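You operate a simulated robot arm through the tools that you are given. There is no shell and no other tool.

Carry out the task below with a simulated robot arm. There is one attempt and no reset: what you move stays moved.

JOB
Plug in the grey and blue connectors and press their red tabs down.
Fine: each goes on the port of its colour; leave the third connector where it is.

The check looks at the end state, three seconds after you hand in, the way a careful person would. Anything else that was tipped, shoved, dropped, spilled or broken makes it a failure.

ROBOT AND FRAMES
A 7-joint arm with a fingered hand, fixed in place. Base frame: the origin is at the foot of the arm, x ahead of it, y to its left, z up. Units: cm, rad, N and s.
Its first joint turns from -2.007 to 2.007 rad. Payload 5 kg.
Tool frame: the origin (TCP) lies between the finger pads and is the grasp point; the fingertips stand 3.2 cm ahead of it; z points along the fingers, y is the line along which they close. The gripper opens to 16 cm. The gripper's body begins 8.9 cm behind the TCP. The gripper is a hand of 4 fingers: y runs from the thumb to the fingers, the wrist lies at [0, 0, -26.7] in the tool frame, and closing takes about 1.5 s.
Orientation is that of the tool frame in the base frame, as [roll, pitch, yaw] about the fixed x, y, z axes, in that order (R = Rz(yaw) Ry(pitch) Rx(roll)). With the fingers straight down and closing along the base's y, the tool's x points along the base's -x, its y along +y and its z along -z.

CONTROLS
- The arm moves only by the tool send_rows. Its arguments are lists of equal length, an entry for each row: "travel": the shift along the base's x, y, z in units of 25 mm (1.0 is 25 mm), a list of three; "delta_rot": the turn, a rotation vector about the base's x, y, z in units of 5 degrees (1.0 is 5 degrees), a list of three; "jaw": the finger opening in cm, from 0 to 16. In form: {"travel": [[dx, dy, dz], ...], "delta_rot": [[rx, ry, rz], ...], "jaw": [jaw, ...]}. A call has 1 to 20 rows; each row shifts and turns the commanded pose from where the row before left it. A call with a number of a shift or a turn outside -1 to 1 is refused whole. Each row takes 0.2 s and may step no farther than 5 cm and 0.15 rad from the row before; otherwise, or with a gripper value out of range, the whole call is refused. Where a pose cannot be reached the arm comes as near as it can. A force on the tool above 40 N (or 10 N above the force at the start of the call, whichever is more), or a blocked arm, ends the call early, and 0.2 s more pass. The fingers move at their own pace (about 4.5 cm/s each) and stop on an object; they squeeze with about 29 N. The grip force told is the motor's: it shows also when the fingers shut on nothing. Time passes only in rows, and 0.2 s behind the last, so rows that do not move let the fingers close. It gives the time, the measured TCP pose, the force on the tool (base axes), the opening and the grip force at its end, in the units of the frame above (readings bear some noise), with the torque about the TCP (base axes, N m) and any sound that the robot's microphone picked up, and new pictures: "show" is both (left out), scene, wrist or none.
- Cameras (640 x 400 px; columns grow to the right, rows downward): "scene" is fixed at [40.19, 49.75, 148.5]; the picture's right is [0.19, 0.98, 0.00], its down [0.85, -0.16, -0.51] and it looks along [-0.50, 0.09, -0.86] (base axes); focal length 334 px, centre (320, 200). "wrist" rides on the gripper at [8, -0.4, -11.4] in the tool frame; the picture's right is [0.05, 1.00, 0.00], its down [-0.82, 0.04, -0.58] and it looks along [-0.58, 0.03, 0.82] (tool axes); focal length 265 px, centre (320, 200). There is no depth. A picture from a camera that has moved, and an enlarged one, comes with that camera's place and axes in the base frame and with its lens.
- slide_trunk(by): slides the trunk up (or, below 0, down) by that many cm; the arm rides with it, the base frame stays. It gives what a move gives, with no picture.
- grasp_type(shape): the hand has 4 fingers and takes this shape, open, in about a second: jaw (thumb against the fingers, like two jaws); tri (thumb and two fingers); tip (a fingertip pinch); poke (one finger out to press); point (the index stretched); flat (the hand flat); cup (the hand cupped); fist (a fist). The gripper value then closes the fingers along that shape, each until it touches; the sizes above hold for jaw. It gives what a move gives, with no picture.
- close_up(camera, box): a new picture of the part [left, top, right, bottom] of that camera's present view, enlarged. No time passes.
- hand_in(): hands the job in; it is judged then, once.

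Places have to be worked out from the pictures, the camera data and where the tool is seen. Open the gripper and draw the arm clear of the work before you hand the job in, unless the task says otherwise.

The tools are called after "Call:" as a command line: name --argument value ..., lists and objects as JSON in quotes. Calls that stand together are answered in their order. send_rows: Moves the arm, as the interface text tells. Its arguments: {"type":"object","properties":{"travel":{"type":"array"},"delta_rot":{"type":"array"},"jaw":{"type":"array"},"show":{"type":"string","enum":["both","scene","wrist","none"]}},"required":["travel","delta_rot","jaw"]} The other tools are called the same way: slide_trunk (by) slides the trunk up or down; grasp_type (shape) gives the hand a shape; close_up (camera, box) takes an enlarged picture of a part of a camera's view; hand_in () hands the job in.

At the start:

```text
clock: 0.0
ee_pos: [27.51, 44.79, 122.33]
tool_rot: [-3.14, 0.0, -3.141]
force: [0.1, 0.8, -0.7]
ft_torque: [0.0, 0.0, 0.01]
grip_width: 16.0
grip_force: 0.1
shape: jaw
trunk travel left (down, up): [-67.5, 31.5]
```

scene: 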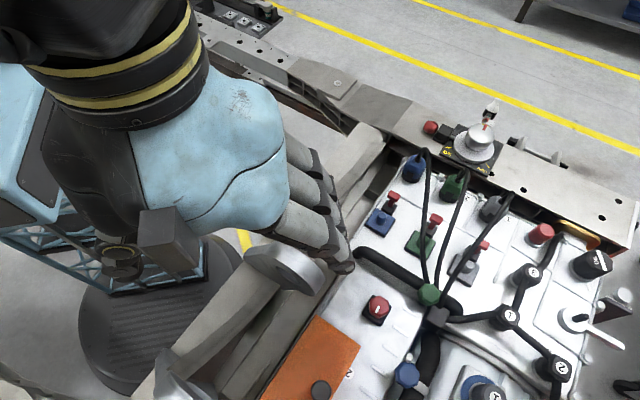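
wrist: 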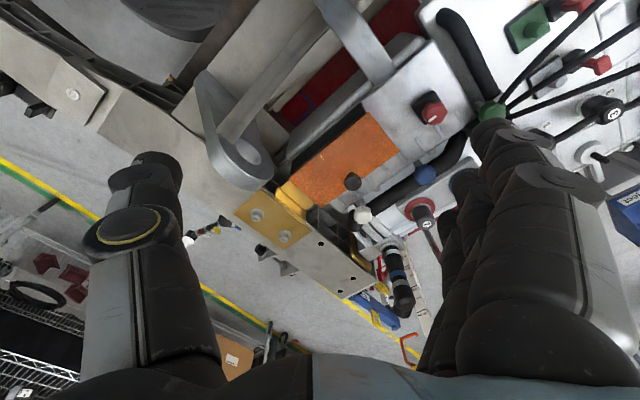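

I'll look closely at the connector area in the scene view before I move anything.

Call:
close_up --camera "scene" --box '[340, 130, 560, 320]'

Call:
close_up --camera "wrist" --box '[420, 0, 640, 160]'

Call:
close_up --camera "scene" --box '[350, 140, 450, 220]'

Call:
close_up --camera "scene" --box '[430, 180, 530, 300]'

```text
2.11 times, centred on (450, 225) of scene
camera zoom: at [40.19, 49.75, 148.5], right [0.19, 0.98, 0.0], down [0.85, -0.16, -0.51], along [-0.5, 0.09, -0.86], focal length 704 px, centre (46, 147)
```

zoom: 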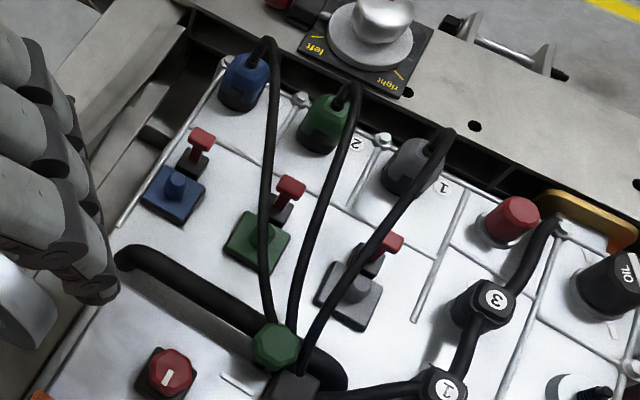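

```text
2.50 times, centred on (530, 80) of wrist
camera zoom: at [19.41, 44.41, 133.74], right [-0.05, 1.0, 0.0], down [0.82, 0.04, 0.58], along [0.58, 0.03, -0.82], focal length 664 px, centre (-205, 500)
```

zoom: 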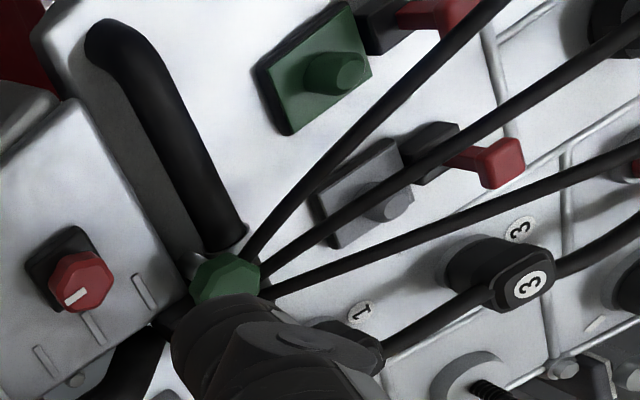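

```text
5.00 times, centred on (400, 180) of scene
camera zoom: at [40.19, 49.75, 148.5], right [0.19, 0.98, 0.0], down [0.85, -0.16, -0.51], along [-0.5, 0.09, -0.86], focal length 1672 px, centre (-80, 300)
```

zoom: 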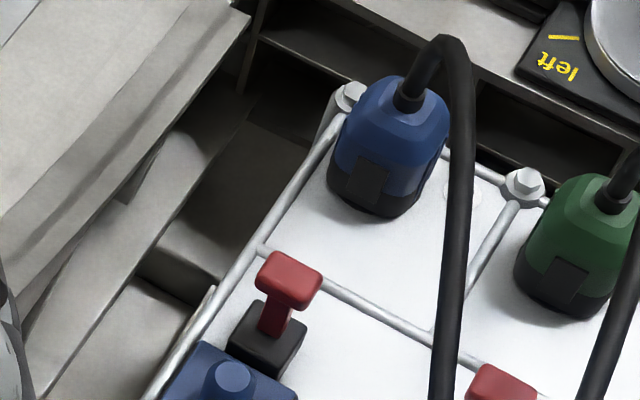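

```text
3.33 times, centred on (480, 240) of scene
camera zoom: at [40.19, 49.75, 148.5], right [0.19, 0.98, 0.0], down [0.85, -0.16, -0.51], along [-0.5, 0.09, -0.86], focal length 1114 px, centre (-213, 67)
```

zoom: 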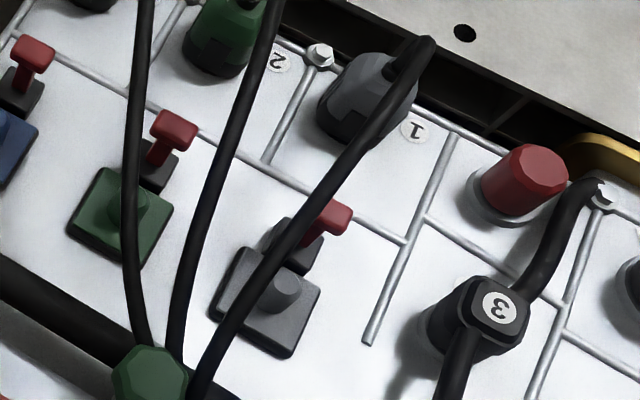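

The three plugs stand in a row near (6–17, 74–86), and their coloured ports are about 12 cm away toward the arm's +x/-y side. The surface is near z≈93. I'll stay high, move over the area and turn about -45° to look straight down the row.

Call:
send_rows --travel '[[-0.386, 0.92, 0], [-0.386, 0.92, 0], [-0.386, 0.92, 0], [-0.386, 0.92, 0], [-0.386, 0.92, 0], [-0.386, 0.92, 0], [-0.386, 0.92, 0], [-0.386, 0.92, 0], [-0.386, 0.92, 0], [-0.386, 0.92, 0], [-0.386, 0.92, 0], [-0.386, 0.92, 0], [-0.386, 0.92, 0], [-0.386, 0.92, 0]]' --delta_rot '[[0, 0, -0.643], [0, 0, -0.643], [0, 0, -0.643], [0, 0, -0.643], [0, 0, -0.643], [0, 0, -0.643], [0, 0, -0.643], [0, 0, -0.643], [0, 0, -0.643], [0, 0, -0.643], [0, 0, -0.643], [0, 0, -0.643], [0, 0, -0.643], [0, 0, -0.643]]' --jaw '[16, 16, 16, 16, 16, 16, 16, 16, 16, 16, 16, 16, 16, 16]'

```text
clock: 3.0
ee_pos: [13.69, 77.08, 122.34]
tool_rot: [3.14, 0.003, 2.358]
force: [0.5, 0.6, -0.1]
ft_torque: [0.01, 0.01, -0.05]
grip_width: 15.99
grip_force: 0.0
shape: jaw
trunk travel left (down, up): [-67.5, 31.5]
camera wrist: at [7.86, 82.59, 133.7], right [0.67, 0.74, 0.0], down [0.61, -0.55, 0.58], along [0.43, -0.39, -0.82], focal length 265 px, centre (320, 200)
```

scene: 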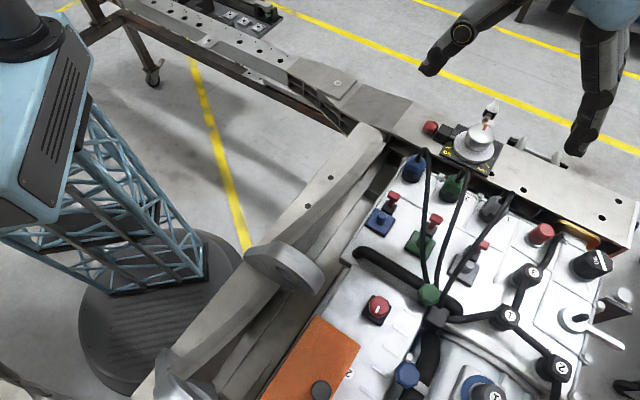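
wrist: 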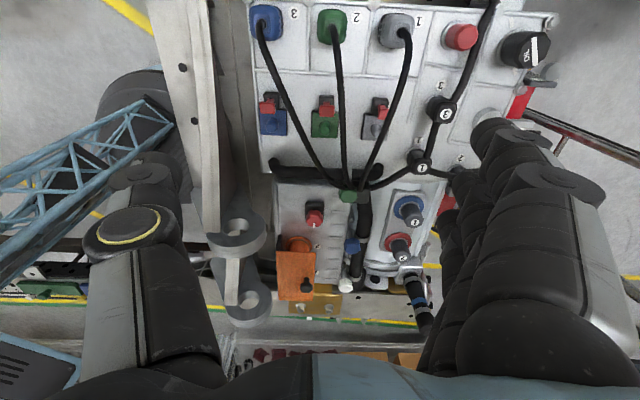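

The wrist camera now sees the plugs (blue 3, green 2, grey 1) and the ports. I'll zoom in to work out accurate positions.

Call:
close_up --camera "wrist" --box '[240, 0, 420, 70]'

Call:
close_up --camera "wrist" --box '[240, 80, 420, 210]'

Call:
close_up --camera "scene" --box '[350, 140, 450, 260]'

Call:
close_up --camera "scene" --box '[430, 170, 540, 290]'

```text
3.56 times, centred on (330, 35) of wrist
camera zoom: at [7.86, 82.59, 133.7], right [0.67, 0.74, 0.0], down [0.61, -0.55, 0.58], along [0.43, -0.39, -0.82], focal length 944 px, centre (284, 787)
```

zoom: 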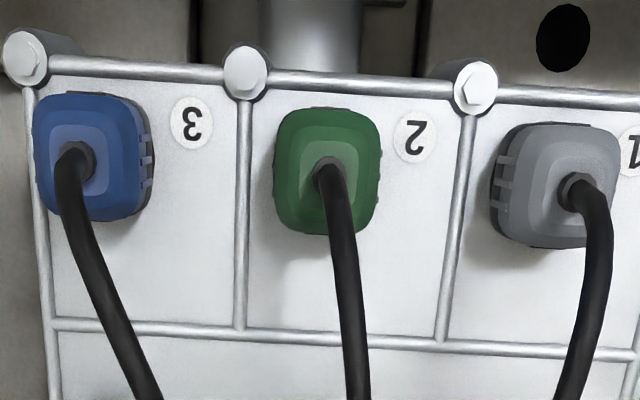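

```text
3.08 times, centred on (330, 145) of wrist
camera zoom: at [7.86, 82.59, 133.7], right [0.67, 0.74, 0.0], down [0.61, -0.55, 0.58], along [0.43, -0.39, -0.82], focal length 817 px, centre (289, 369)
```

zoom: 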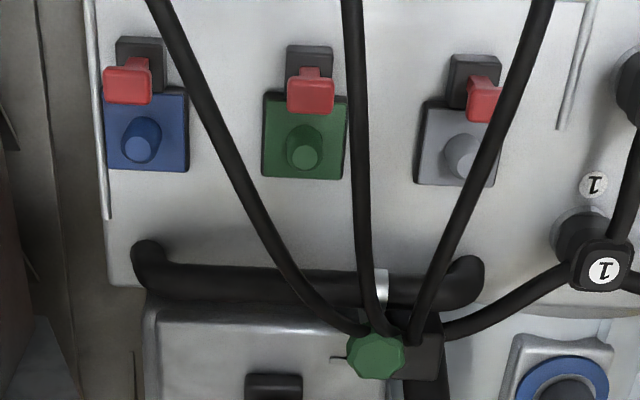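

```text
3.33 times, centred on (400, 200) of scene
camera zoom: at [40.19, 49.75, 148.5], right [0.19, 0.98, 0.0], down [0.85, -0.16, -0.51], along [-0.5, 0.09, -0.86], focal length 1114 px, centre (53, 200)
```

zoom: 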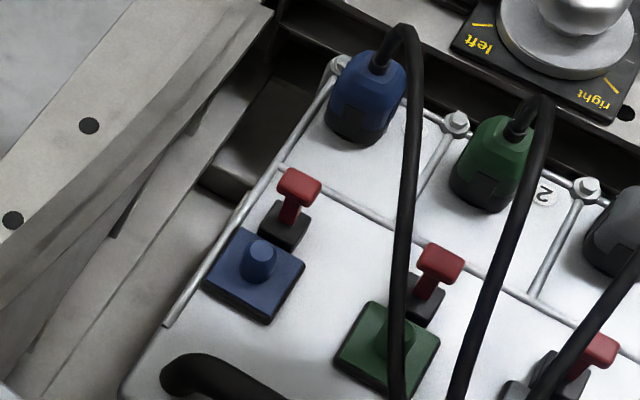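

```text
3.33 times, centred on (485, 230) of scene
camera zoom: at [40.19, 49.75, 148.5], right [0.19, 0.98, 0.0], down [0.85, -0.16, -0.51], along [-0.5, 0.09, -0.86], focal length 1114 px, centre (-230, 100)
```

zoom: 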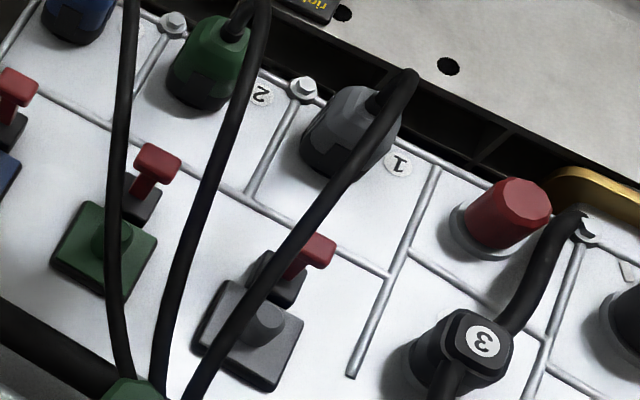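

Triangulating the two views gives these points:

| Feature | Position (cm) |
|---|---|
| Grey plug top | (15.9, 88.6, 94.9) |
| Grey post top | (25.4, 79, 92) |
| Blue plug top | (3.8, 76.5, 95.4) |
| Blue post top | (13.6, 66.7, 92.7) |
| Surface | z≈89.9 |

Still at height, I'll narrow the jaws to 7 cm to check the finger geometry and edge toward the grey plug.

Call:
send_rows --travel '[[0.1, 0.7, 0], [0.1, 0.7, 0], [0.1, 0.7, 0], [0.1, 0.7, 0], [0.1, 0.7, 0], [0.1, 0.7, -0.4], [0.1, 0.4, -0.4], [0, 0, -0.4]]' --delta_rot '[[0, 0, 0], [0, 0, 0], [0, 0, 0], [0, 0, 0], [0, 0, 0], [0, 0, 0], [0, 0, 0], [0, 0, 0]]' --jaw '[7, 7, 7, 7, 7, 7, 7, 7]'

```text
clock: 4.8
ee_pos: [15.61, 88.54, 119.38]
tool_rot: [3.14, 0.001, 2.356]
force: [-0.4, -0.7, -0.5]
ft_torque: [0.02, -0.01, 0.01]
grip_width: 7.09
grip_force: 0.0
shape: jaw
trunk travel left (down, up): [-67.5, 31.5]
camera wrist: at [9.65, 93.93, 130.71], right [0.67, 0.74, 0.0], down [0.61, -0.55, 0.58], along [0.43, -0.39, -0.82], focal length 265 px, centre (320, 200)
```

scene: 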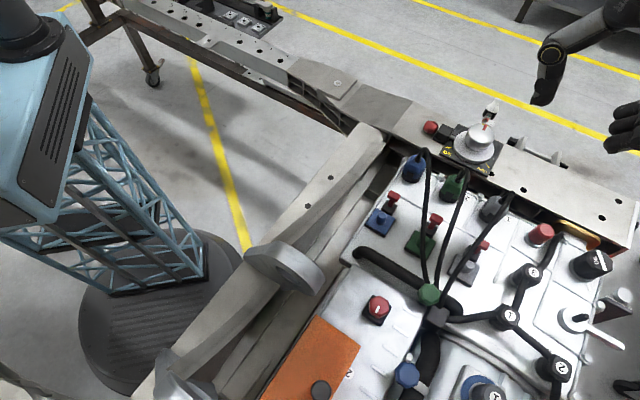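
wrist: 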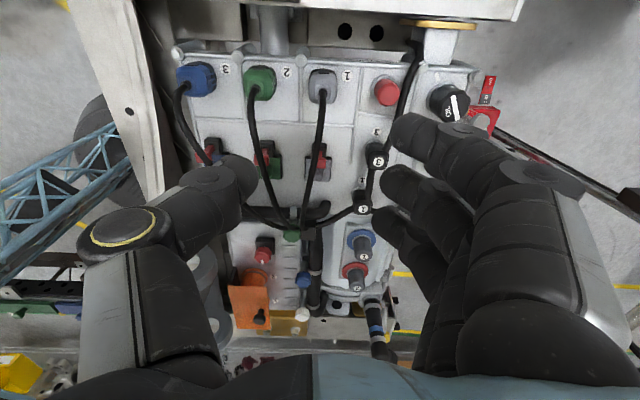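

In jaw shape the thumb faces three fingers that spread across about 8 cm. I'll check whether the "tri" shape is slimmer while I'm safely up here.

Call:
grasp_type --shape "tri"

Call:
send_rows --travel '[[0, 0, 0], [0, 0, 0], [0, 0, 0], [0, 0, 0], [0, 0, 0]]' --delta_rot '[[0, 0, 0], [0, 0, 0], [0, 0, 0], [0, 0, 0], [0, 0, 0]]' --jaw '[7, 7, 7, 7, 7]' --show "wrist"

Call:
grasp_type --shape "tip"

Call:
send_rows --travel '[[0, 0, 0], [0, 0, 0], [0, 0, 0], [0, 0, 0], [0, 0, 0]]' --delta_rot '[[0, 0, 0], [0, 0, 0], [0, 0, 0], [0, 0, 0], [0, 0, 0]]' --jaw '[7, 7, 7, 7, 7]' --show "wrist"

```text
clock: 5.7
ee_pos: [15.59, 88.59, 119.31]
tool_rot: [3.141, -0.001, 2.358]
force: [0.1, 1.2, 0.2]
ft_torque: [-0.03, 0.0, 0.0]
grip_width: 15.99
grip_force: 0.0
shape: tri
trunk travel left (down, up): [-67.5, 31.5]
```

```text
clock: 6.9
ee_pos: [15.6, 88.48, 119.43]
tool_rot: [-3.142, -0.002, 2.359]
force: [-0.1, -1.1, 0.1]
ft_torque: [0.04, 0.0, 0.01]
grip_width: 7.12
grip_force: 0.0
shape: tri
trunk travel left (down, up): [-67.5, 31.5]
camera wrist: at [9.64, 93.91, 130.69], right [0.67, 0.74, 0.0], down [0.61, -0.55, 0.58], along [0.43, -0.39, -0.82], focal length 265 px, centre (320, 200)
```

wrist: 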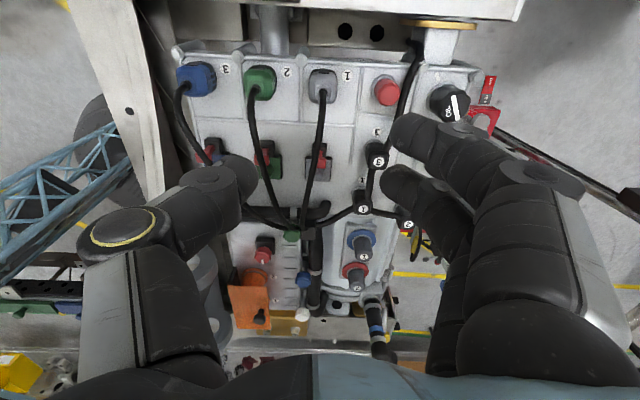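

```text
clock: 7.8
ee_pos: [15.64, 88.36, 119.43]
tool_rot: [3.141, 0.0, 2.359]
force: [0.9, 0.6, 0.1]
ft_torque: [-0.03, -0.03, -0.01]
grip_width: 15.99
grip_force: 0.1
shape: tip
trunk travel left (down, up): [-67.5, 31.5]
```

```text
clock: 9.0
ee_pos: [15.61, 88.47, 119.39]
tool_rot: [3.14, -0.001, 2.357]
force: [-0.2, 0.0, -0.4]
ft_torque: [0.0, -0.03, 0.03]
grip_width: 7.09
grip_force: 0.1
shape: tip
trunk travel left (down, up): [-67.5, 31.5]
camera wrist: at [9.64, 93.91, 130.69], right [0.67, 0.74, 0.0], down [0.61, -0.55, 0.58], along [0.43, -0.39, -0.82], focal length 265 px, centre (320, 200)
```

wrist: 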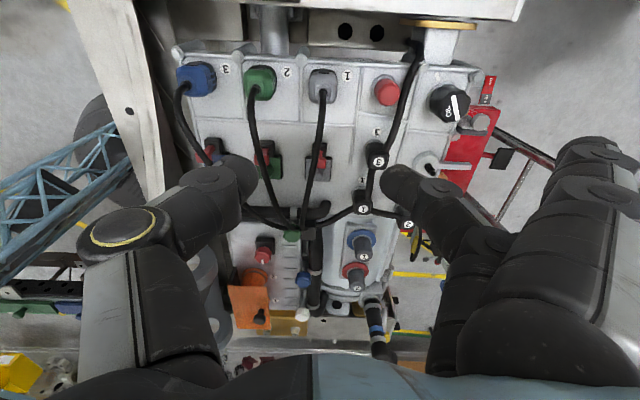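

Jaw stays the best choice because all its fingers are in use. In "tip" the idle fingers flare outward. I'll return to jaw, then zoom on the plugs and cables from here to judge cable height against the knuckles.

Call:
grasp_type --shape "jaw"

Call:
send_rows --travel '[[0, 0, -0.8], [0, 0, -0.8], [0, 0, -0.8], [0, 0, -0.8], [0, 0, 0]]' --delta_rot '[[0, 0, 0], [0, 0, 0], [0, 0, 0], [0, 0, 0], [0, 0, 0]]' --jaw '[6, 6, 6, 6, 6]'

Call:
close_up --camera "wrist" --box '[170, 40, 410, 190]'

Call:
close_up --camera "scene" --box '[480, 0, 640, 220]'

```text
clock: 9.9
ee_pos: [15.62, 88.45, 119.26]
tool_rot: [-3.141, 0.0, 2.357]
force: [-0.3, 1.1, -0.1]
ft_torque: [-0.01, -0.03, -0.01]
grip_width: 16.0
grip_force: 0.1
shape: jaw
trunk travel left (down, up): [-67.5, 31.5]
```

```text
clock: 11.1
ee_pos: [15.53, 88.45, 111.25]
tool_rot: [-3.141, -0.001, 2.358]
force: [0.7, -0.5, -0.2]
ft_torque: [-0.01, 0.01, 0.0]
grip_width: 6.09
grip_force: 0.1
shape: jaw
trunk travel left (down, up): [-67.5, 31.5]
camera wrist: at [9.57, 93.95, 122.67], right [0.67, 0.74, 0.0], down [0.61, -0.55, 0.58], along [0.43, -0.39, -0.82], focal length 265 px, centre (320, 200)
```

scene: 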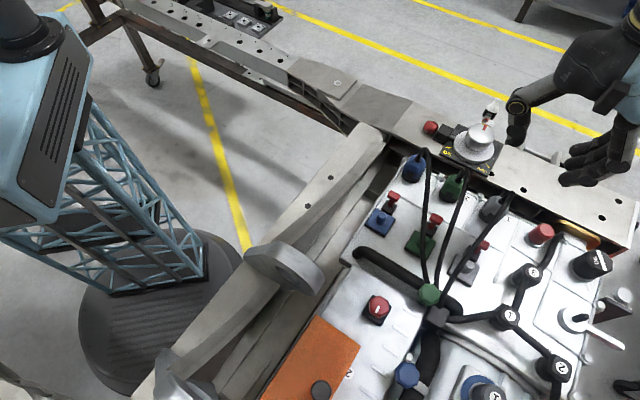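
wrist: 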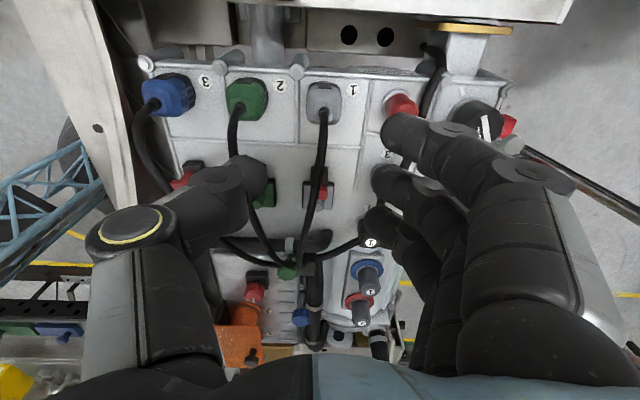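

```text
2.67 times, centred on (290, 115) of wrist
camera zoom: at [9.57, 93.95, 122.67], right [0.67, 0.74, 0.0], down [0.61, -0.55, 0.58], along [0.43, -0.39, -0.82], focal length 708 px, centre (400, 427)
```

zoom: 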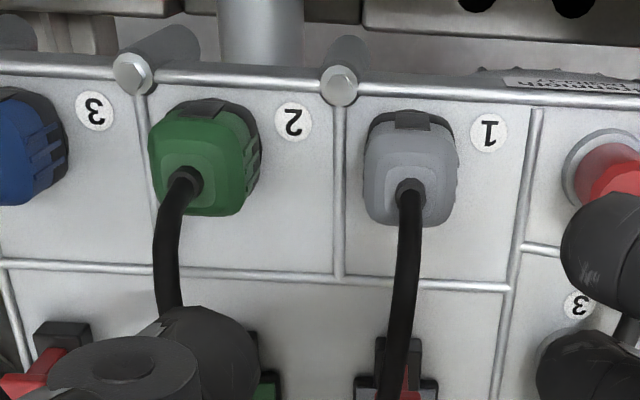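

```text
1.82 times, centred on (560, 110) of scene
camera zoom: at [40.19, 49.75, 148.5], right [0.19, 0.98, 0.0], down [0.85, -0.16, -0.51], along [-0.5, 0.09, -0.86], focal length 608 px, centre (-116, 364)
```

zoom: 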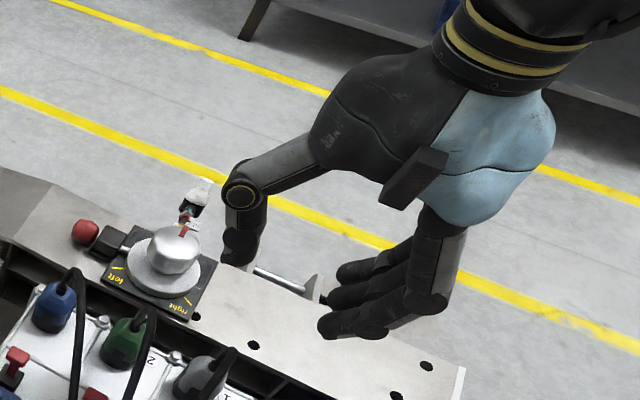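

The cables arch well above the plugs (about z≈100), so I want a side view before reaching in. I'll rise, go to the blue end of the row and look along it.

Call:
send_rows --travel '[[0, 0, 0.9], [0, 0, 0.9], [0, 0, 0.9], [0, 0, 0.9], [-0.376, -0.624, 0], [-0.376, -0.624, 0], [-0.376, -0.624, 0], [-0.376, -0.624, 0], [-0.376, -0.624, 0], [-0.376, -0.624, 0], [-0.376, -0.624, 0], [-0.376, -0.624, 0], [-0.376, -0.624, 0], [-0.376, -0.624, 0], [-0.376, -0.624, 0], [-0.376, -0.624, 0], [-0.376, -0.624, 0], [-0.376, -0.624, 0], [-0.376, -0.624, 0]]' --delta_rot '[[0, 0, 0.947], [0, 0, 0.947], [0, 0, 0.947], [0, 0, 0.947], [0, 0, 0.947], [0, 0, 0.947], [0, 0, 0.947], [0, 0, 0.947], [0, 0, 0.947], [0, 0, 0.947], [0, 0, 0.947], [0, 0, 0.947], [0, 0, 0.947], [0, 0, 0.947], [0, 0, 0.947], [0, 0, 0.947], [0, 0, 0.947], [0, 0, 0.947], [0, 0, 0.947]]' --jaw '[16, 16, 16, 16, 16, 16, 16, 16, 16, 16, 16, 16, 16, 16, 16, 16, 16, 16, 16]'

```text
clock: 15.1
ee_pos: [1.53, 65.05, 120.57]
tool_rot: [3.141, 0.0, -2.356]
force: [1.1, 0.6, 0.3]
ft_torque: [0.06, 0.01, -0.01]
grip_width: 15.96
grip_force: 0.0
shape: jaw
trunk travel left (down, up): [-67.5, 31.5]
camera wrist: at [-3.85, 59.17, 131.79], right [-0.74, 0.67, 0.0], down [0.55, 0.61, 0.58], along [0.39, 0.43, -0.82], focal length 265 px, centre (320, 200)
```

scene: 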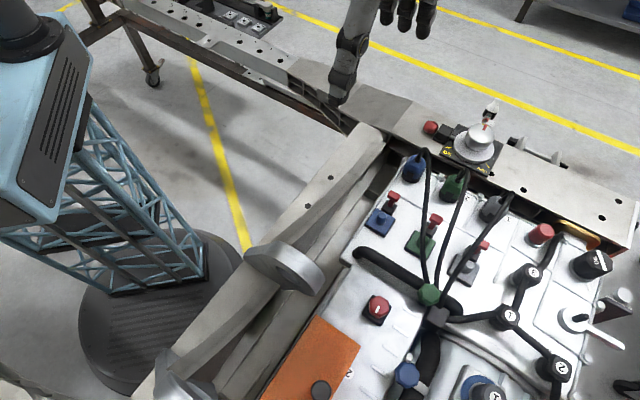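
wrist: 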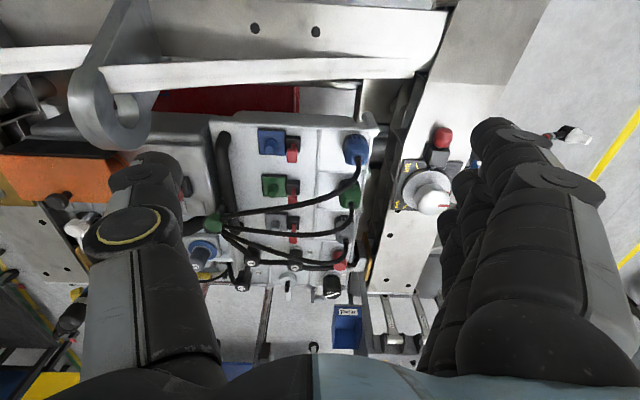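

This side view works. I'll pitch the hand so the camera looks more horizontally along the row, lowering a little.

Call:
send_rows --travel '[[-0.2, -0.2, -0.4], [-0.2, -0.2, -0.4], [-0.2, -0.2, -0.4], [-0.2, -0.2, -0.4], [-0.2, -0.2, -0.4], [-0.2, -0.2, -0.4], [-0.2, -0.2, -0.4], [-0.2, -0.2, -0.4]]' --delta_rot '[[0.707, -0.707, 0], [0.707, -0.707, 0], [0.707, -0.707, 0], [0.707, -0.707, 0], [0.707, -0.707, 0], [0.707, -0.707, 0], [0.707, -0.707, 0], [0.707, -0.707, 0]]' --jaw '[16, 16, 16, 16, 16, 16, 16, 16]'

Call:
close_up --camera "wrist" --box '[190, 100, 430, 250]'

```text
clock: 16.6
ee_pos: [10.16, 62.17, 114.4]
tool_rot: [3.134, 0.566, -2.552]
force: [-0.1, -0.3, -0.3]
ft_torque: [-0.02, 0.02, 0.03]
grip_width: 15.99
grip_force: 0.0
shape: jaw
trunk travel left (down, up): [-67.5, 31.5]
stopped in row 7: the arm was blocked; the commanded pose is now the measured one
camera wrist: at [-0.25, 54.66, 119.7], right [-0.6, 0.8, -0.02], down [0.29, 0.24, 0.93], along [0.75, 0.54, -0.38], focal length 265 px, centre (320, 200)
```

scene: 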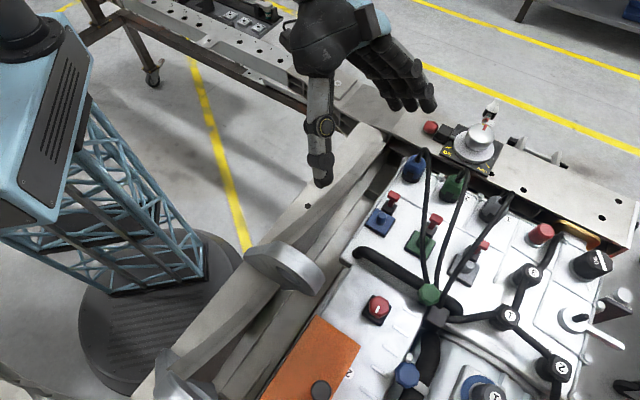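
wrist: 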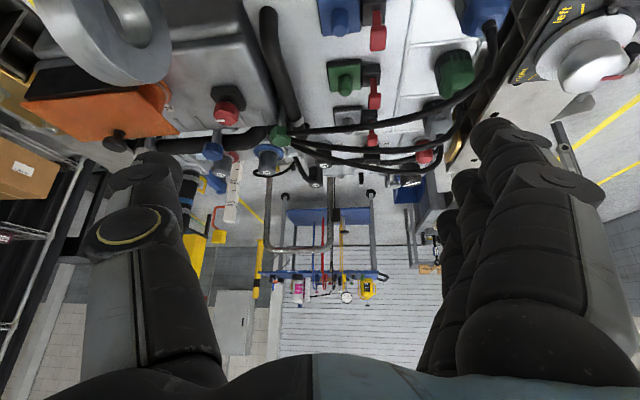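

```text
2.67 times, centred on (310, 175) of wrist
camera zoom: at [-0.25, 54.66, 119.7], right [-0.6, 0.8, -0.02], down [0.29, 0.24, 0.93], along [0.75, 0.54, -0.38], focal length 708 px, centre (347, 267)
```

zoom: 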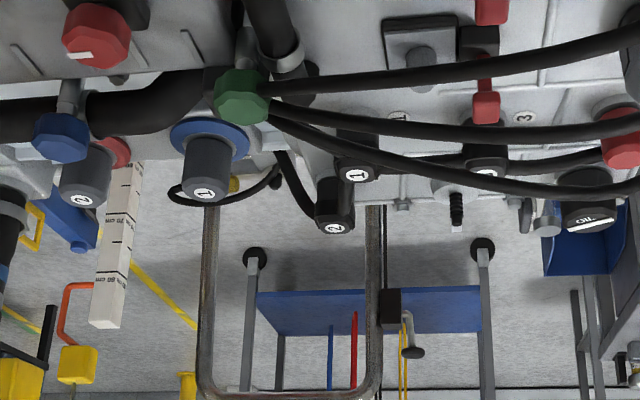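

The arm stopped at a joint limit, but this inverted side view is useful. I'll zoom on the plugs, tabs and cables from here.

Call:
close_up --camera "wrist" --box '[260, 0, 520, 165]'

Call:
close_up --camera "wrist" --box '[310, 0, 410, 65]'

Call:
close_up --camera "wrist" --box '[410, 0, 510, 65]'

Call:
close_up --camera "wrist" --box '[320, 55, 480, 165]'

```text
2.42 times, centred on (390, 82) of wrist
camera zoom: at [-0.25, 54.66, 119.7], right [-0.6, 0.8, -0.02], down [0.29, 0.24, 0.93], along [0.75, 0.54, -0.38], focal length 643 px, centre (150, 485)
```

zoom: 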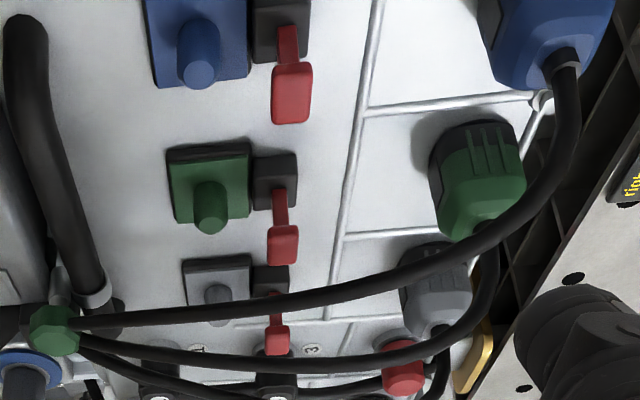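

```text
6.15 times, centred on (360, 32) of wrist
camera zoom: at [-0.25, 54.66, 119.7], right [-0.6, 0.8, -0.02], down [0.29, 0.24, 0.93], along [0.75, 0.54, -0.38], focal length 1633 px, centre (74, 1231)
```

zoom: 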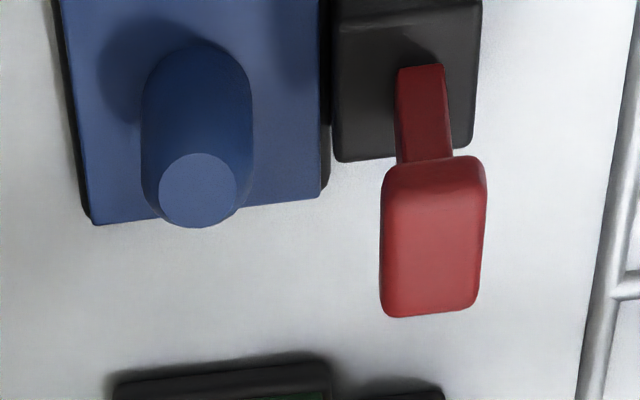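

```text
6.15 times, centred on (460, 32) of wrist
camera zoom: at [-0.25, 54.66, 119.7], right [-0.6, 0.8, -0.02], down [0.29, 0.24, 0.93], along [0.75, 0.54, -0.38], focal length 1633 px, centre (-542, 1231)
```

zoom: 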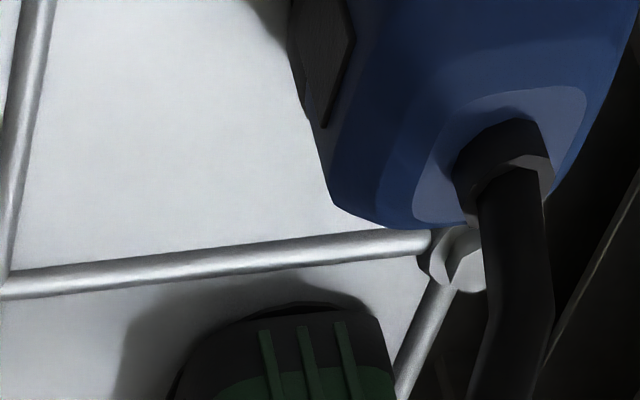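

```text
3.64 times, centred on (400, 110) of wrist
camera zoom: at [-0.25, 54.66, 119.7], right [-0.6, 0.8, -0.02], down [0.29, 0.24, 0.93], along [0.75, 0.54, -0.38], focal length 965 px, centre (29, 527)
```

zoom: 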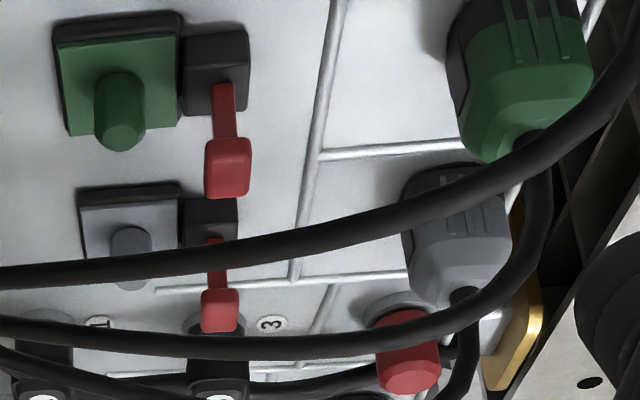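

From this view the green cable peaks at about z≈101.5. It rises almost vertically beside the grey plug, then passes about 5.6 cm left of the grey port at z≈100. I'll grasp the grey plug high with the hand leaned back toward the rail so the thumb knuckle clears that cable. First I'll return to a vertical hand at yaw 135°, up high.

Call:
send_rows --travel '[[0, 0, 0.3], [0, 0, 0.3], [0, 0, 0.3], [0, 0, 0.3], [0, 0, 0.3], [0, 0, 0.2], [0, 0, 0.2], [0.1, 0.7, 0], [0.1, 0.7, 0], [0.1, 0.7, 0], [0.1, 0.7, 0], [0.1, 0.7, 0], [0.1, 0.7, 0], [0.1, 0.7, 0], [0.1, 0.7, 0], [0.1, 0.7, 0], [0.1, 0.7, 0], [0.1, 0.7, 0], [0.1, 0.7, 0], [0.1, 0.7, 0]]' --delta_rot '[[-0.515, 0.769, 0], [-0.515, 0.769, 0], [-0.515, 0.769, 0], [-0.515, 0.769, 0], [-0.515, 0.769, 0], [-0.515, 0.769, 0], [-0.515, 0.769, 0], [0, 0, -0.985], [0, 0, -0.985], [0, 0, -0.985], [0, 0, -0.985], [0, 0, -0.985], [0, 0, -0.985], [0, 0, -0.985], [0, 0, -0.985], [0, 0, -0.985], [0, 0, -0.985], [0, 0, -0.985], [0, 0, -0.985], [0, 0, -0.985]]' --jaw '[16, 16, 16, 16, 16, 16, 16, 16, 16, 16, 16, 16, 16, 16, 16, 16, 16, 16, 16, 16]' --show "wrist"

```text
clock: 20.8
ee_pos: [13.08, 84.92, 119.05]
tool_rot: [3.131, -0.001, 2.618]
force: [0.0, 0.2, -0.2]
ft_torque: [0.01, 0.0, -0.03]
grip_width: 16.02
grip_force: 0.1
shape: jaw
trunk travel left (down, up): [-67.5, 31.5]
camera wrist: at [5.75, 88.59, 130.36], right [0.45, 0.89, 0.01], down [0.72, -0.37, 0.58], along [0.52, -0.25, -0.82], focal length 265 px, centre (320, 200)
```

wrist: 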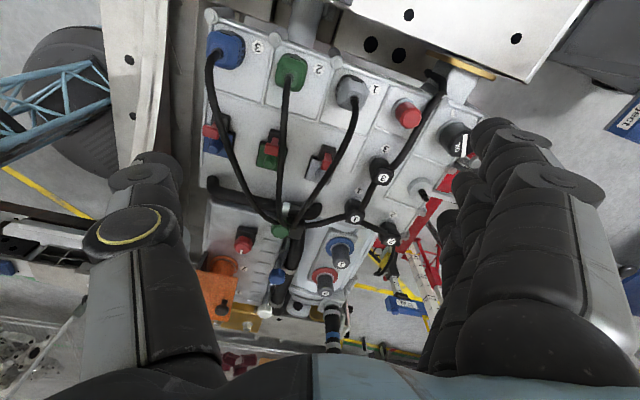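

Still clear of everything. Now I'll finish the yaw to 135°, lean the hand back 25°, close to 6 cm and hover over the grey plug.

Call:
send_rows --travel '[[0.2, 0.3, 0], [0.2, 0.3, 0], [0.2, 0.3, 0], [0.08, 0.14, -0.4], [0.08, 0.14, -0.4], [0.08, 0.14, -0.4], [0.08, 0.14, -0.4], [0.08, 0.14, -0.4]]' --delta_rot '[[0, 0, -1], [0, 0, -1], [0, 0, -1], [-0.707, -0.707, 0], [-0.707, -0.707, 0], [-0.707, -0.707, 0], [-0.707, -0.707, 0], [-0.707, -0.707, 0]]' --jaw '[6, 6, 6, 6, 6, 6, 6, 6]'

Call:
close_up --camera "wrist" --box '[200, 60, 440, 210]'

```text
clock: 22.6
ee_pos: [15.27, 88.34, 113.84]
tool_rot: [3.135, 0.44, 2.362]
force: [0.0, -0.2, -0.5]
ft_torque: [-0.04, -0.02, -0.04]
grip_width: 6.05
grip_force: 0.0
shape: jaw
out of reach, approached as far as the arm can: row 8
trunk travel left (down, up): [-67.5, 31.5]
camera wrist: at [6.32, 96.64, 120.74], right [0.67, 0.74, -0.02], down [0.38, -0.32, 0.87], along [0.64, -0.59, -0.49], focal length 265 px, centre (320, 200)
```

scene: 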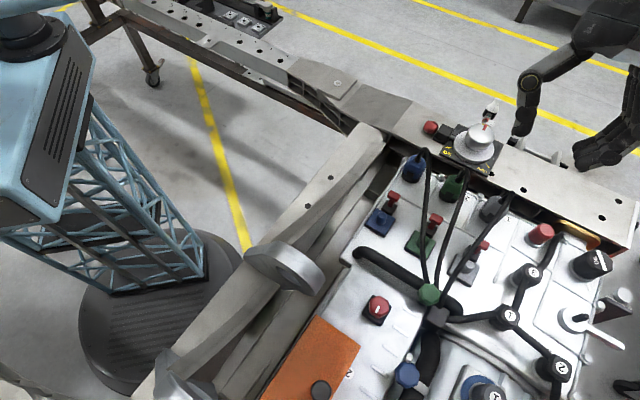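
wrist: 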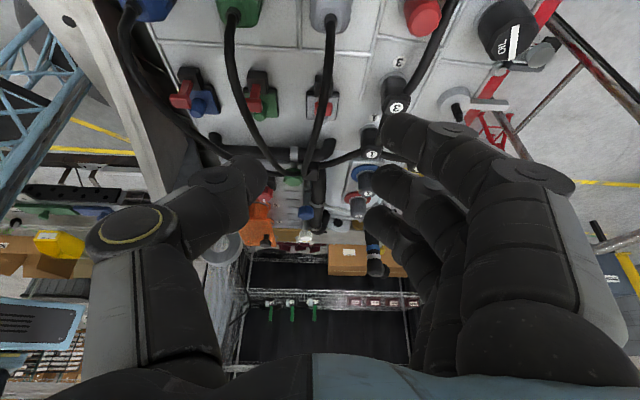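

```text
2.67 times, centred on (320, 135) of wrist
camera zoom: at [6.32, 96.64, 120.74], right [0.67, 0.74, -0.02], down [0.38, -0.32, 0.87], along [0.64, -0.59, -0.49], focal length 708 px, centre (320, 373)
```

zoom: 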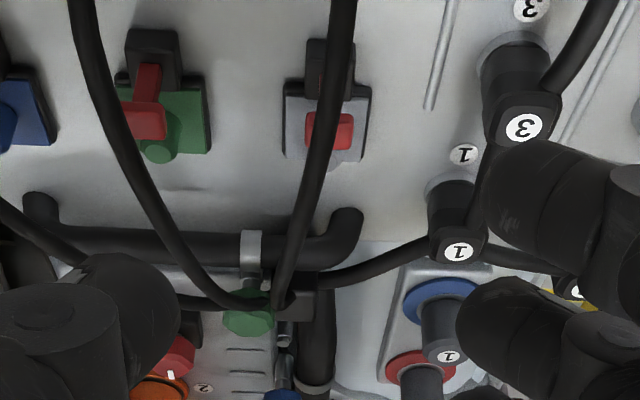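

Row 8 was just at the edge of reach because the wrist sits high. Reach improves lower down, so I'll descend partway and check the pose again.

Call:
send_rows --travel '[[0, 0, -0.6], [0, 0, -0.6], [0, 0, -0.6], [0, 0, -0.6], [0, 0, 0]]' --delta_rot '[[0, 0, 0], [0, 0, 0], [0, 0, 0], [0, 0, 0], [0, 0, 0]]' --jaw '[6, 6, 6, 6, 6]'

Call:
close_up --camera "wrist" --box '[200, 0, 440, 150]'

```text
clock: 23.8
ee_pos: [15.39, 88.1, 107.94]
tool_rot: [3.133, 0.437, 2.361]
force: [0.6, 0.0, 0.4]
ft_torque: [0.0, -0.02, 0.01]
grip_width: 6.05
grip_force: 0.1
shape: jaw
trunk travel left (down, up): [-67.5, 31.5]
camera wrist: at [6.39, 96.3, 114.95], right [0.67, 0.74, -0.01], down [0.38, -0.32, 0.87], along [0.64, -0.58, -0.5], focal length 265 px, centre (320, 200)
```

scene: 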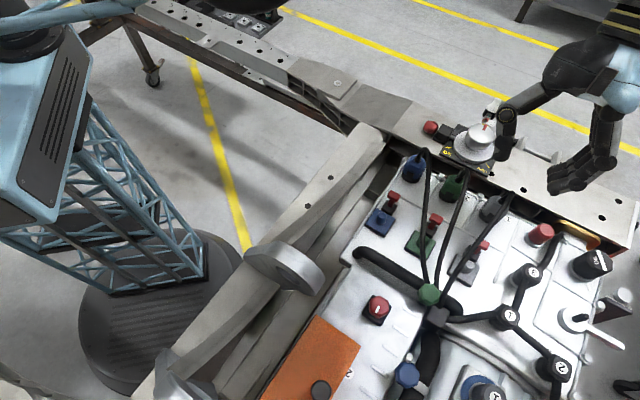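
wrist: 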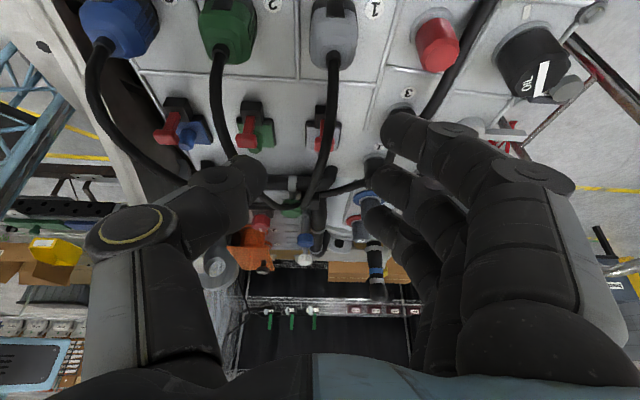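

```text
2.67 times, centred on (320, 75) of wrist
camera zoom: at [6.39, 96.3, 114.95], right [0.67, 0.74, -0.01], down [0.38, -0.32, 0.87], along [0.64, -0.58, -0.5], focal length 708 px, centre (320, 533)
```

zoom: 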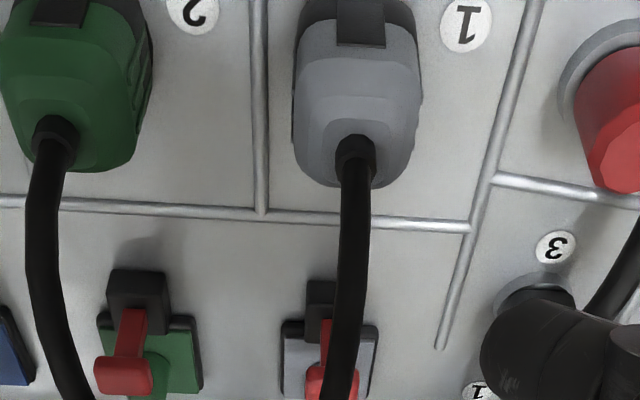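

The plug top sits at about (16.0, 88.7, 95) and the TCP is about 0.85 cm too far left along the row. I'll correct that and go down to about z=100.5, then look again.

Call:
send_rows --travel '[[0.062, 0.174, 0], [0.062, 0.174, -0.3], [0, 0, -0.65], [0, 0, -0.65], [0, 0, -0.65], [0, 0, -0.65], [0, 0, 0]]' --delta_rot '[[0, 0, 0], [0, 0, 0], [0, 0, 0], [0, 0, 0], [0, 0, 0], [0, 0, 0], [0, 0, 0]]' --jaw '[6, 6, 6, 6, 6, 6, 6]'

Call:
close_up --camera "wrist" --box '[180, 40, 460, 215]'

Call:
close_up --camera "scene" --box '[420, 60, 640, 260]'

```text
clock: 25.4
ee_pos: [15.76, 88.37, 100.87]
tool_rot: [3.133, 0.436, 2.362]
force: [0.6, 0.4, -0.8]
ft_torque: [0.02, 0.03, 0.01]
grip_width: 6.07
grip_force: 0.0
shape: jaw
out of reach, approached as far as the arm can: row 2
trunk travel left (down, up): [-67.5, 31.5]
camera wrist: at [6.65, 96.65, 107.71], right [0.67, 0.74, -0.01], down [0.38, -0.32, 0.87], along [0.64, -0.58, -0.5], focal length 265 px, centre (320, 200)
```

scene: 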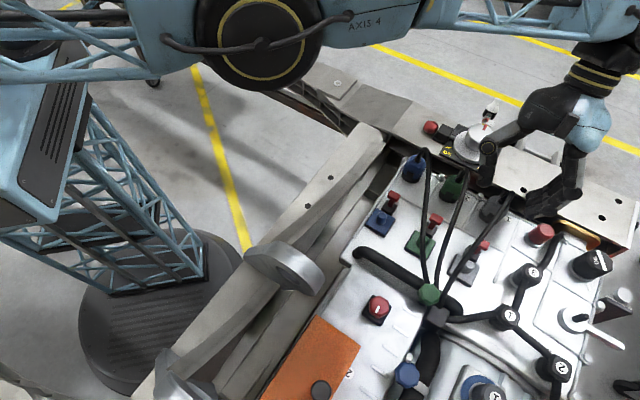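
wrist: 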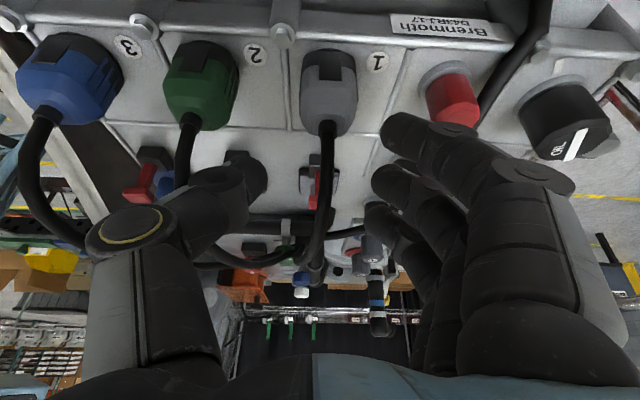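

```text
2.29 times, centred on (320, 128) of wrist
camera zoom: at [6.65, 96.65, 107.71], right [0.67, 0.74, -0.01], down [0.38, -0.32, 0.87], along [0.64, -0.58, -0.5], focal length 607 px, centre (320, 366)
```

zoom: 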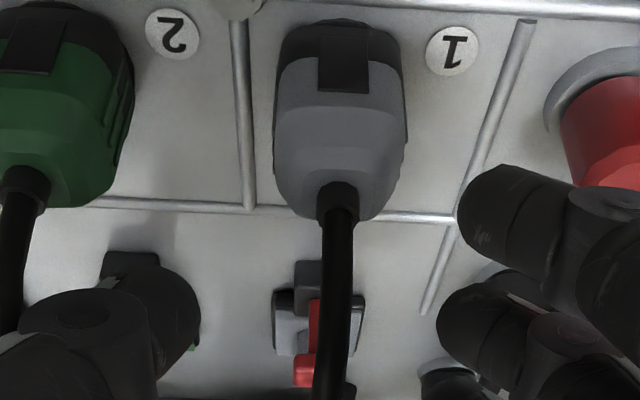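

```text
2.00 times, centred on (530, 160) of scene
camera zoom: at [40.19, 49.75, 148.5], right [0.19, 0.98, 0.0], down [0.85, -0.16, -0.51], along [-0.5, 0.09, -0.86], focal length 669 px, centre (-100, 280)
```

zoom: 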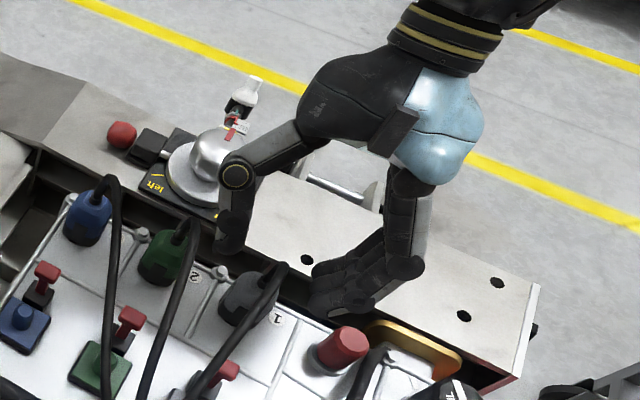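

I'm at the reach limit, so I'll cut the lean to 20° and shift +0.6 cm in y. That centres the jaws on the plug, and then I'll descend to about z=96.8 and check clearances.

Call:
send_rows --travel '[[0, 0.1, 0], [0, 0.14, 0], [0, 0, -0.4], [0, 0, -0.4], [0, 0, -0.4], [0, 0, -0.4], [0, 0, 0]]' --delta_rot '[[0.35, 0.35, 0], [0.357, 0.357, 0], [0, 0, 0], [0, 0, 0], [0, 0, 0], [0, 0, 0], [0, 0, 0]]' --jaw '[6, 6, 6, 6, 6, 6, 6]'

Call:
close_up --camera "wrist" --box '[180, 80, 460, 255]'

Call:
close_up --camera "scene" --box '[420, 80, 620, 240]'

```text
clock: 27.0
ee_pos: [15.72, 89.11, 96.8]
tool_rot: [3.132, 0.349, 2.358]
force: [-0.4, 0.8, 0.4]
ft_torque: [0.02, -0.04, -0.03]
grip_width: 6.09
grip_force: 0.1
shape: jaw
trunk travel left (down, up): [-67.5, 31.5]
camera wrist: at [7.17, 96.87, 104.71], right [0.67, 0.75, -0.01], down [0.43, -0.37, 0.82], along [0.61, -0.55, -0.57], focal length 265 px, centre (320, 200)
```

scene: 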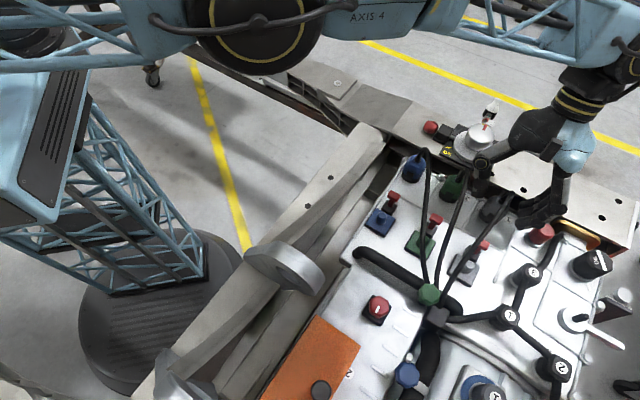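
wrist: 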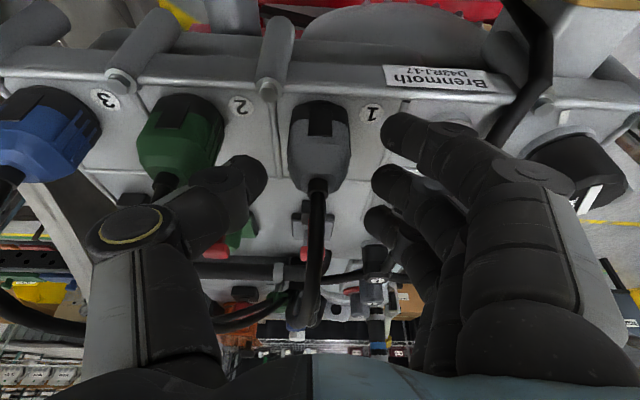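

```text
2.29 times, centred on (320, 168) of wrist
camera zoom: at [7.17, 96.87, 104.71], right [0.67, 0.75, -0.01], down [0.43, -0.37, 0.82], along [0.61, -0.55, -0.57], focal length 607 px, centre (320, 274)
```

zoom: 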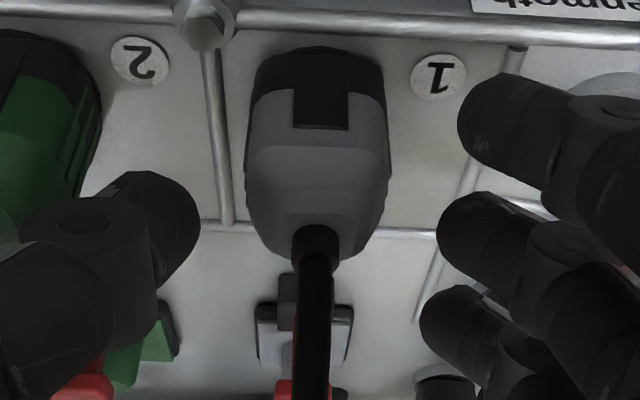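

```text
2.50 times, centred on (520, 160) of scene
camera zoom: at [40.19, 49.75, 148.5], right [0.19, 0.98, 0.0], down [0.85, -0.16, -0.51], along [-0.5, 0.09, -0.86], focal length 836 px, centre (-180, 300)
```

zoom: 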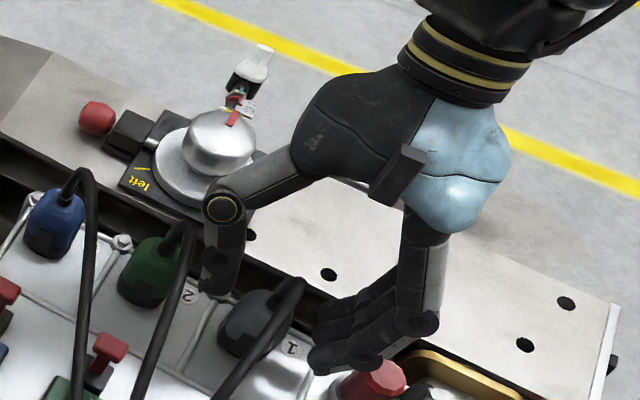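

The thumb sits behind the green cable and the jaws are centred on the plug: TCP row coordinate 74.13, plug 74.1. I'll descend 1.6 cm and close on the plug.

Call:
send_rows --travel '[[0, 0, -0.32], [0, 0, -0.32], [0, 0, 0], [0, 0, 0], [0, 0, 0], [0, 0, 0], [0, 0, 0], [0, 0, 0]]' --delta_rot '[[0, 0, 0], [0, 0, 0], [0, 0, 0], [0, 0, 0], [0, 0, 0], [0, 0, 0], [0, 0, 0], [0, 0, 0]]' --jaw '[6, 6, 6, 5, 4, 3, 2.5, 2.5]'

Call:
close_up --camera "wrist" --box '[180, 80, 460, 255]'

Call:
close_up --camera "scene" --box '[420, 80, 620, 240]'

```text
clock: 28.8
ee_pos: [15.61, 89.05, 95.22]
tool_rot: [3.132, 0.349, 2.358]
force: [-0.9, -1.8, 0.1]
ft_torque: [-0.03, 0.04, -0.02]
grip_width: 1.35
grip_force: 10.4
shape: jaw
trunk travel left (down, up): [-67.5, 31.5]
camera wrist: at [7.1, 96.84, 103.13], right [0.67, 0.75, -0.01], down [0.43, -0.37, 0.82], along [0.61, -0.55, -0.57], focal length 265 px, centre (320, 200)
```

scene: 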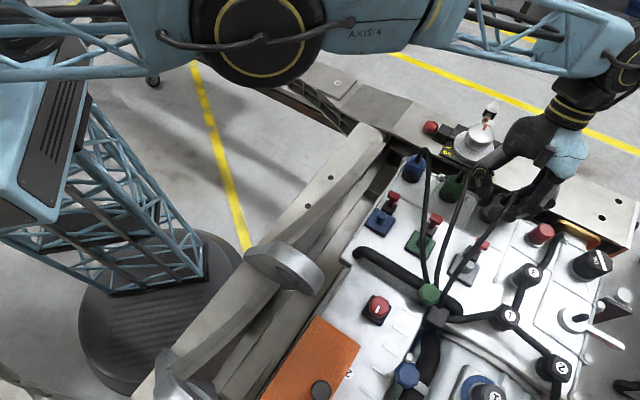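
wrist: 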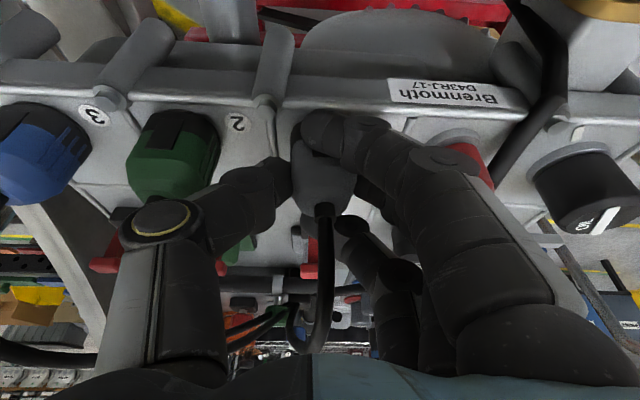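

```text
2.29 times, centred on (320, 168) of wrist
camera zoom: at [7.1, 96.84, 103.13], right [0.67, 0.75, -0.01], down [0.43, -0.37, 0.82], along [0.61, -0.55, -0.57], focal length 607 px, centre (320, 274)
```

zoom: 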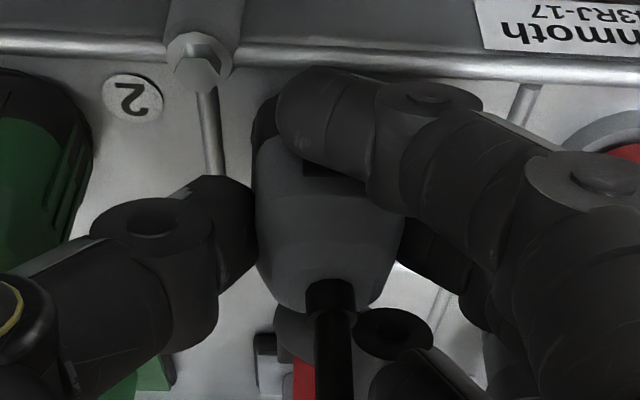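

```text
2.50 times, centred on (520, 160) of scene
camera zoom: at [40.19, 49.75, 148.5], right [0.19, 0.98, 0.0], down [0.85, -0.16, -0.51], along [-0.5, 0.09, -0.86], focal length 836 px, centre (-180, 300)
```

zoom: 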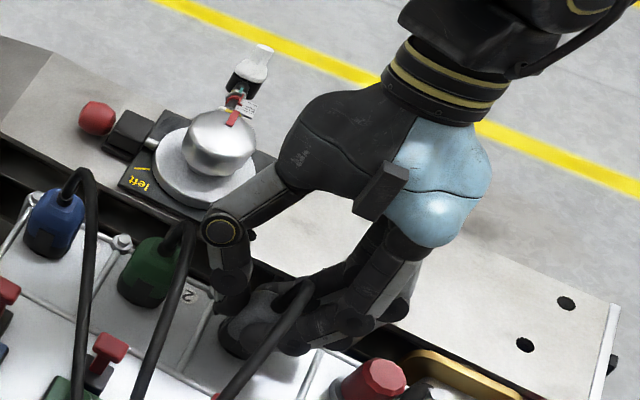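

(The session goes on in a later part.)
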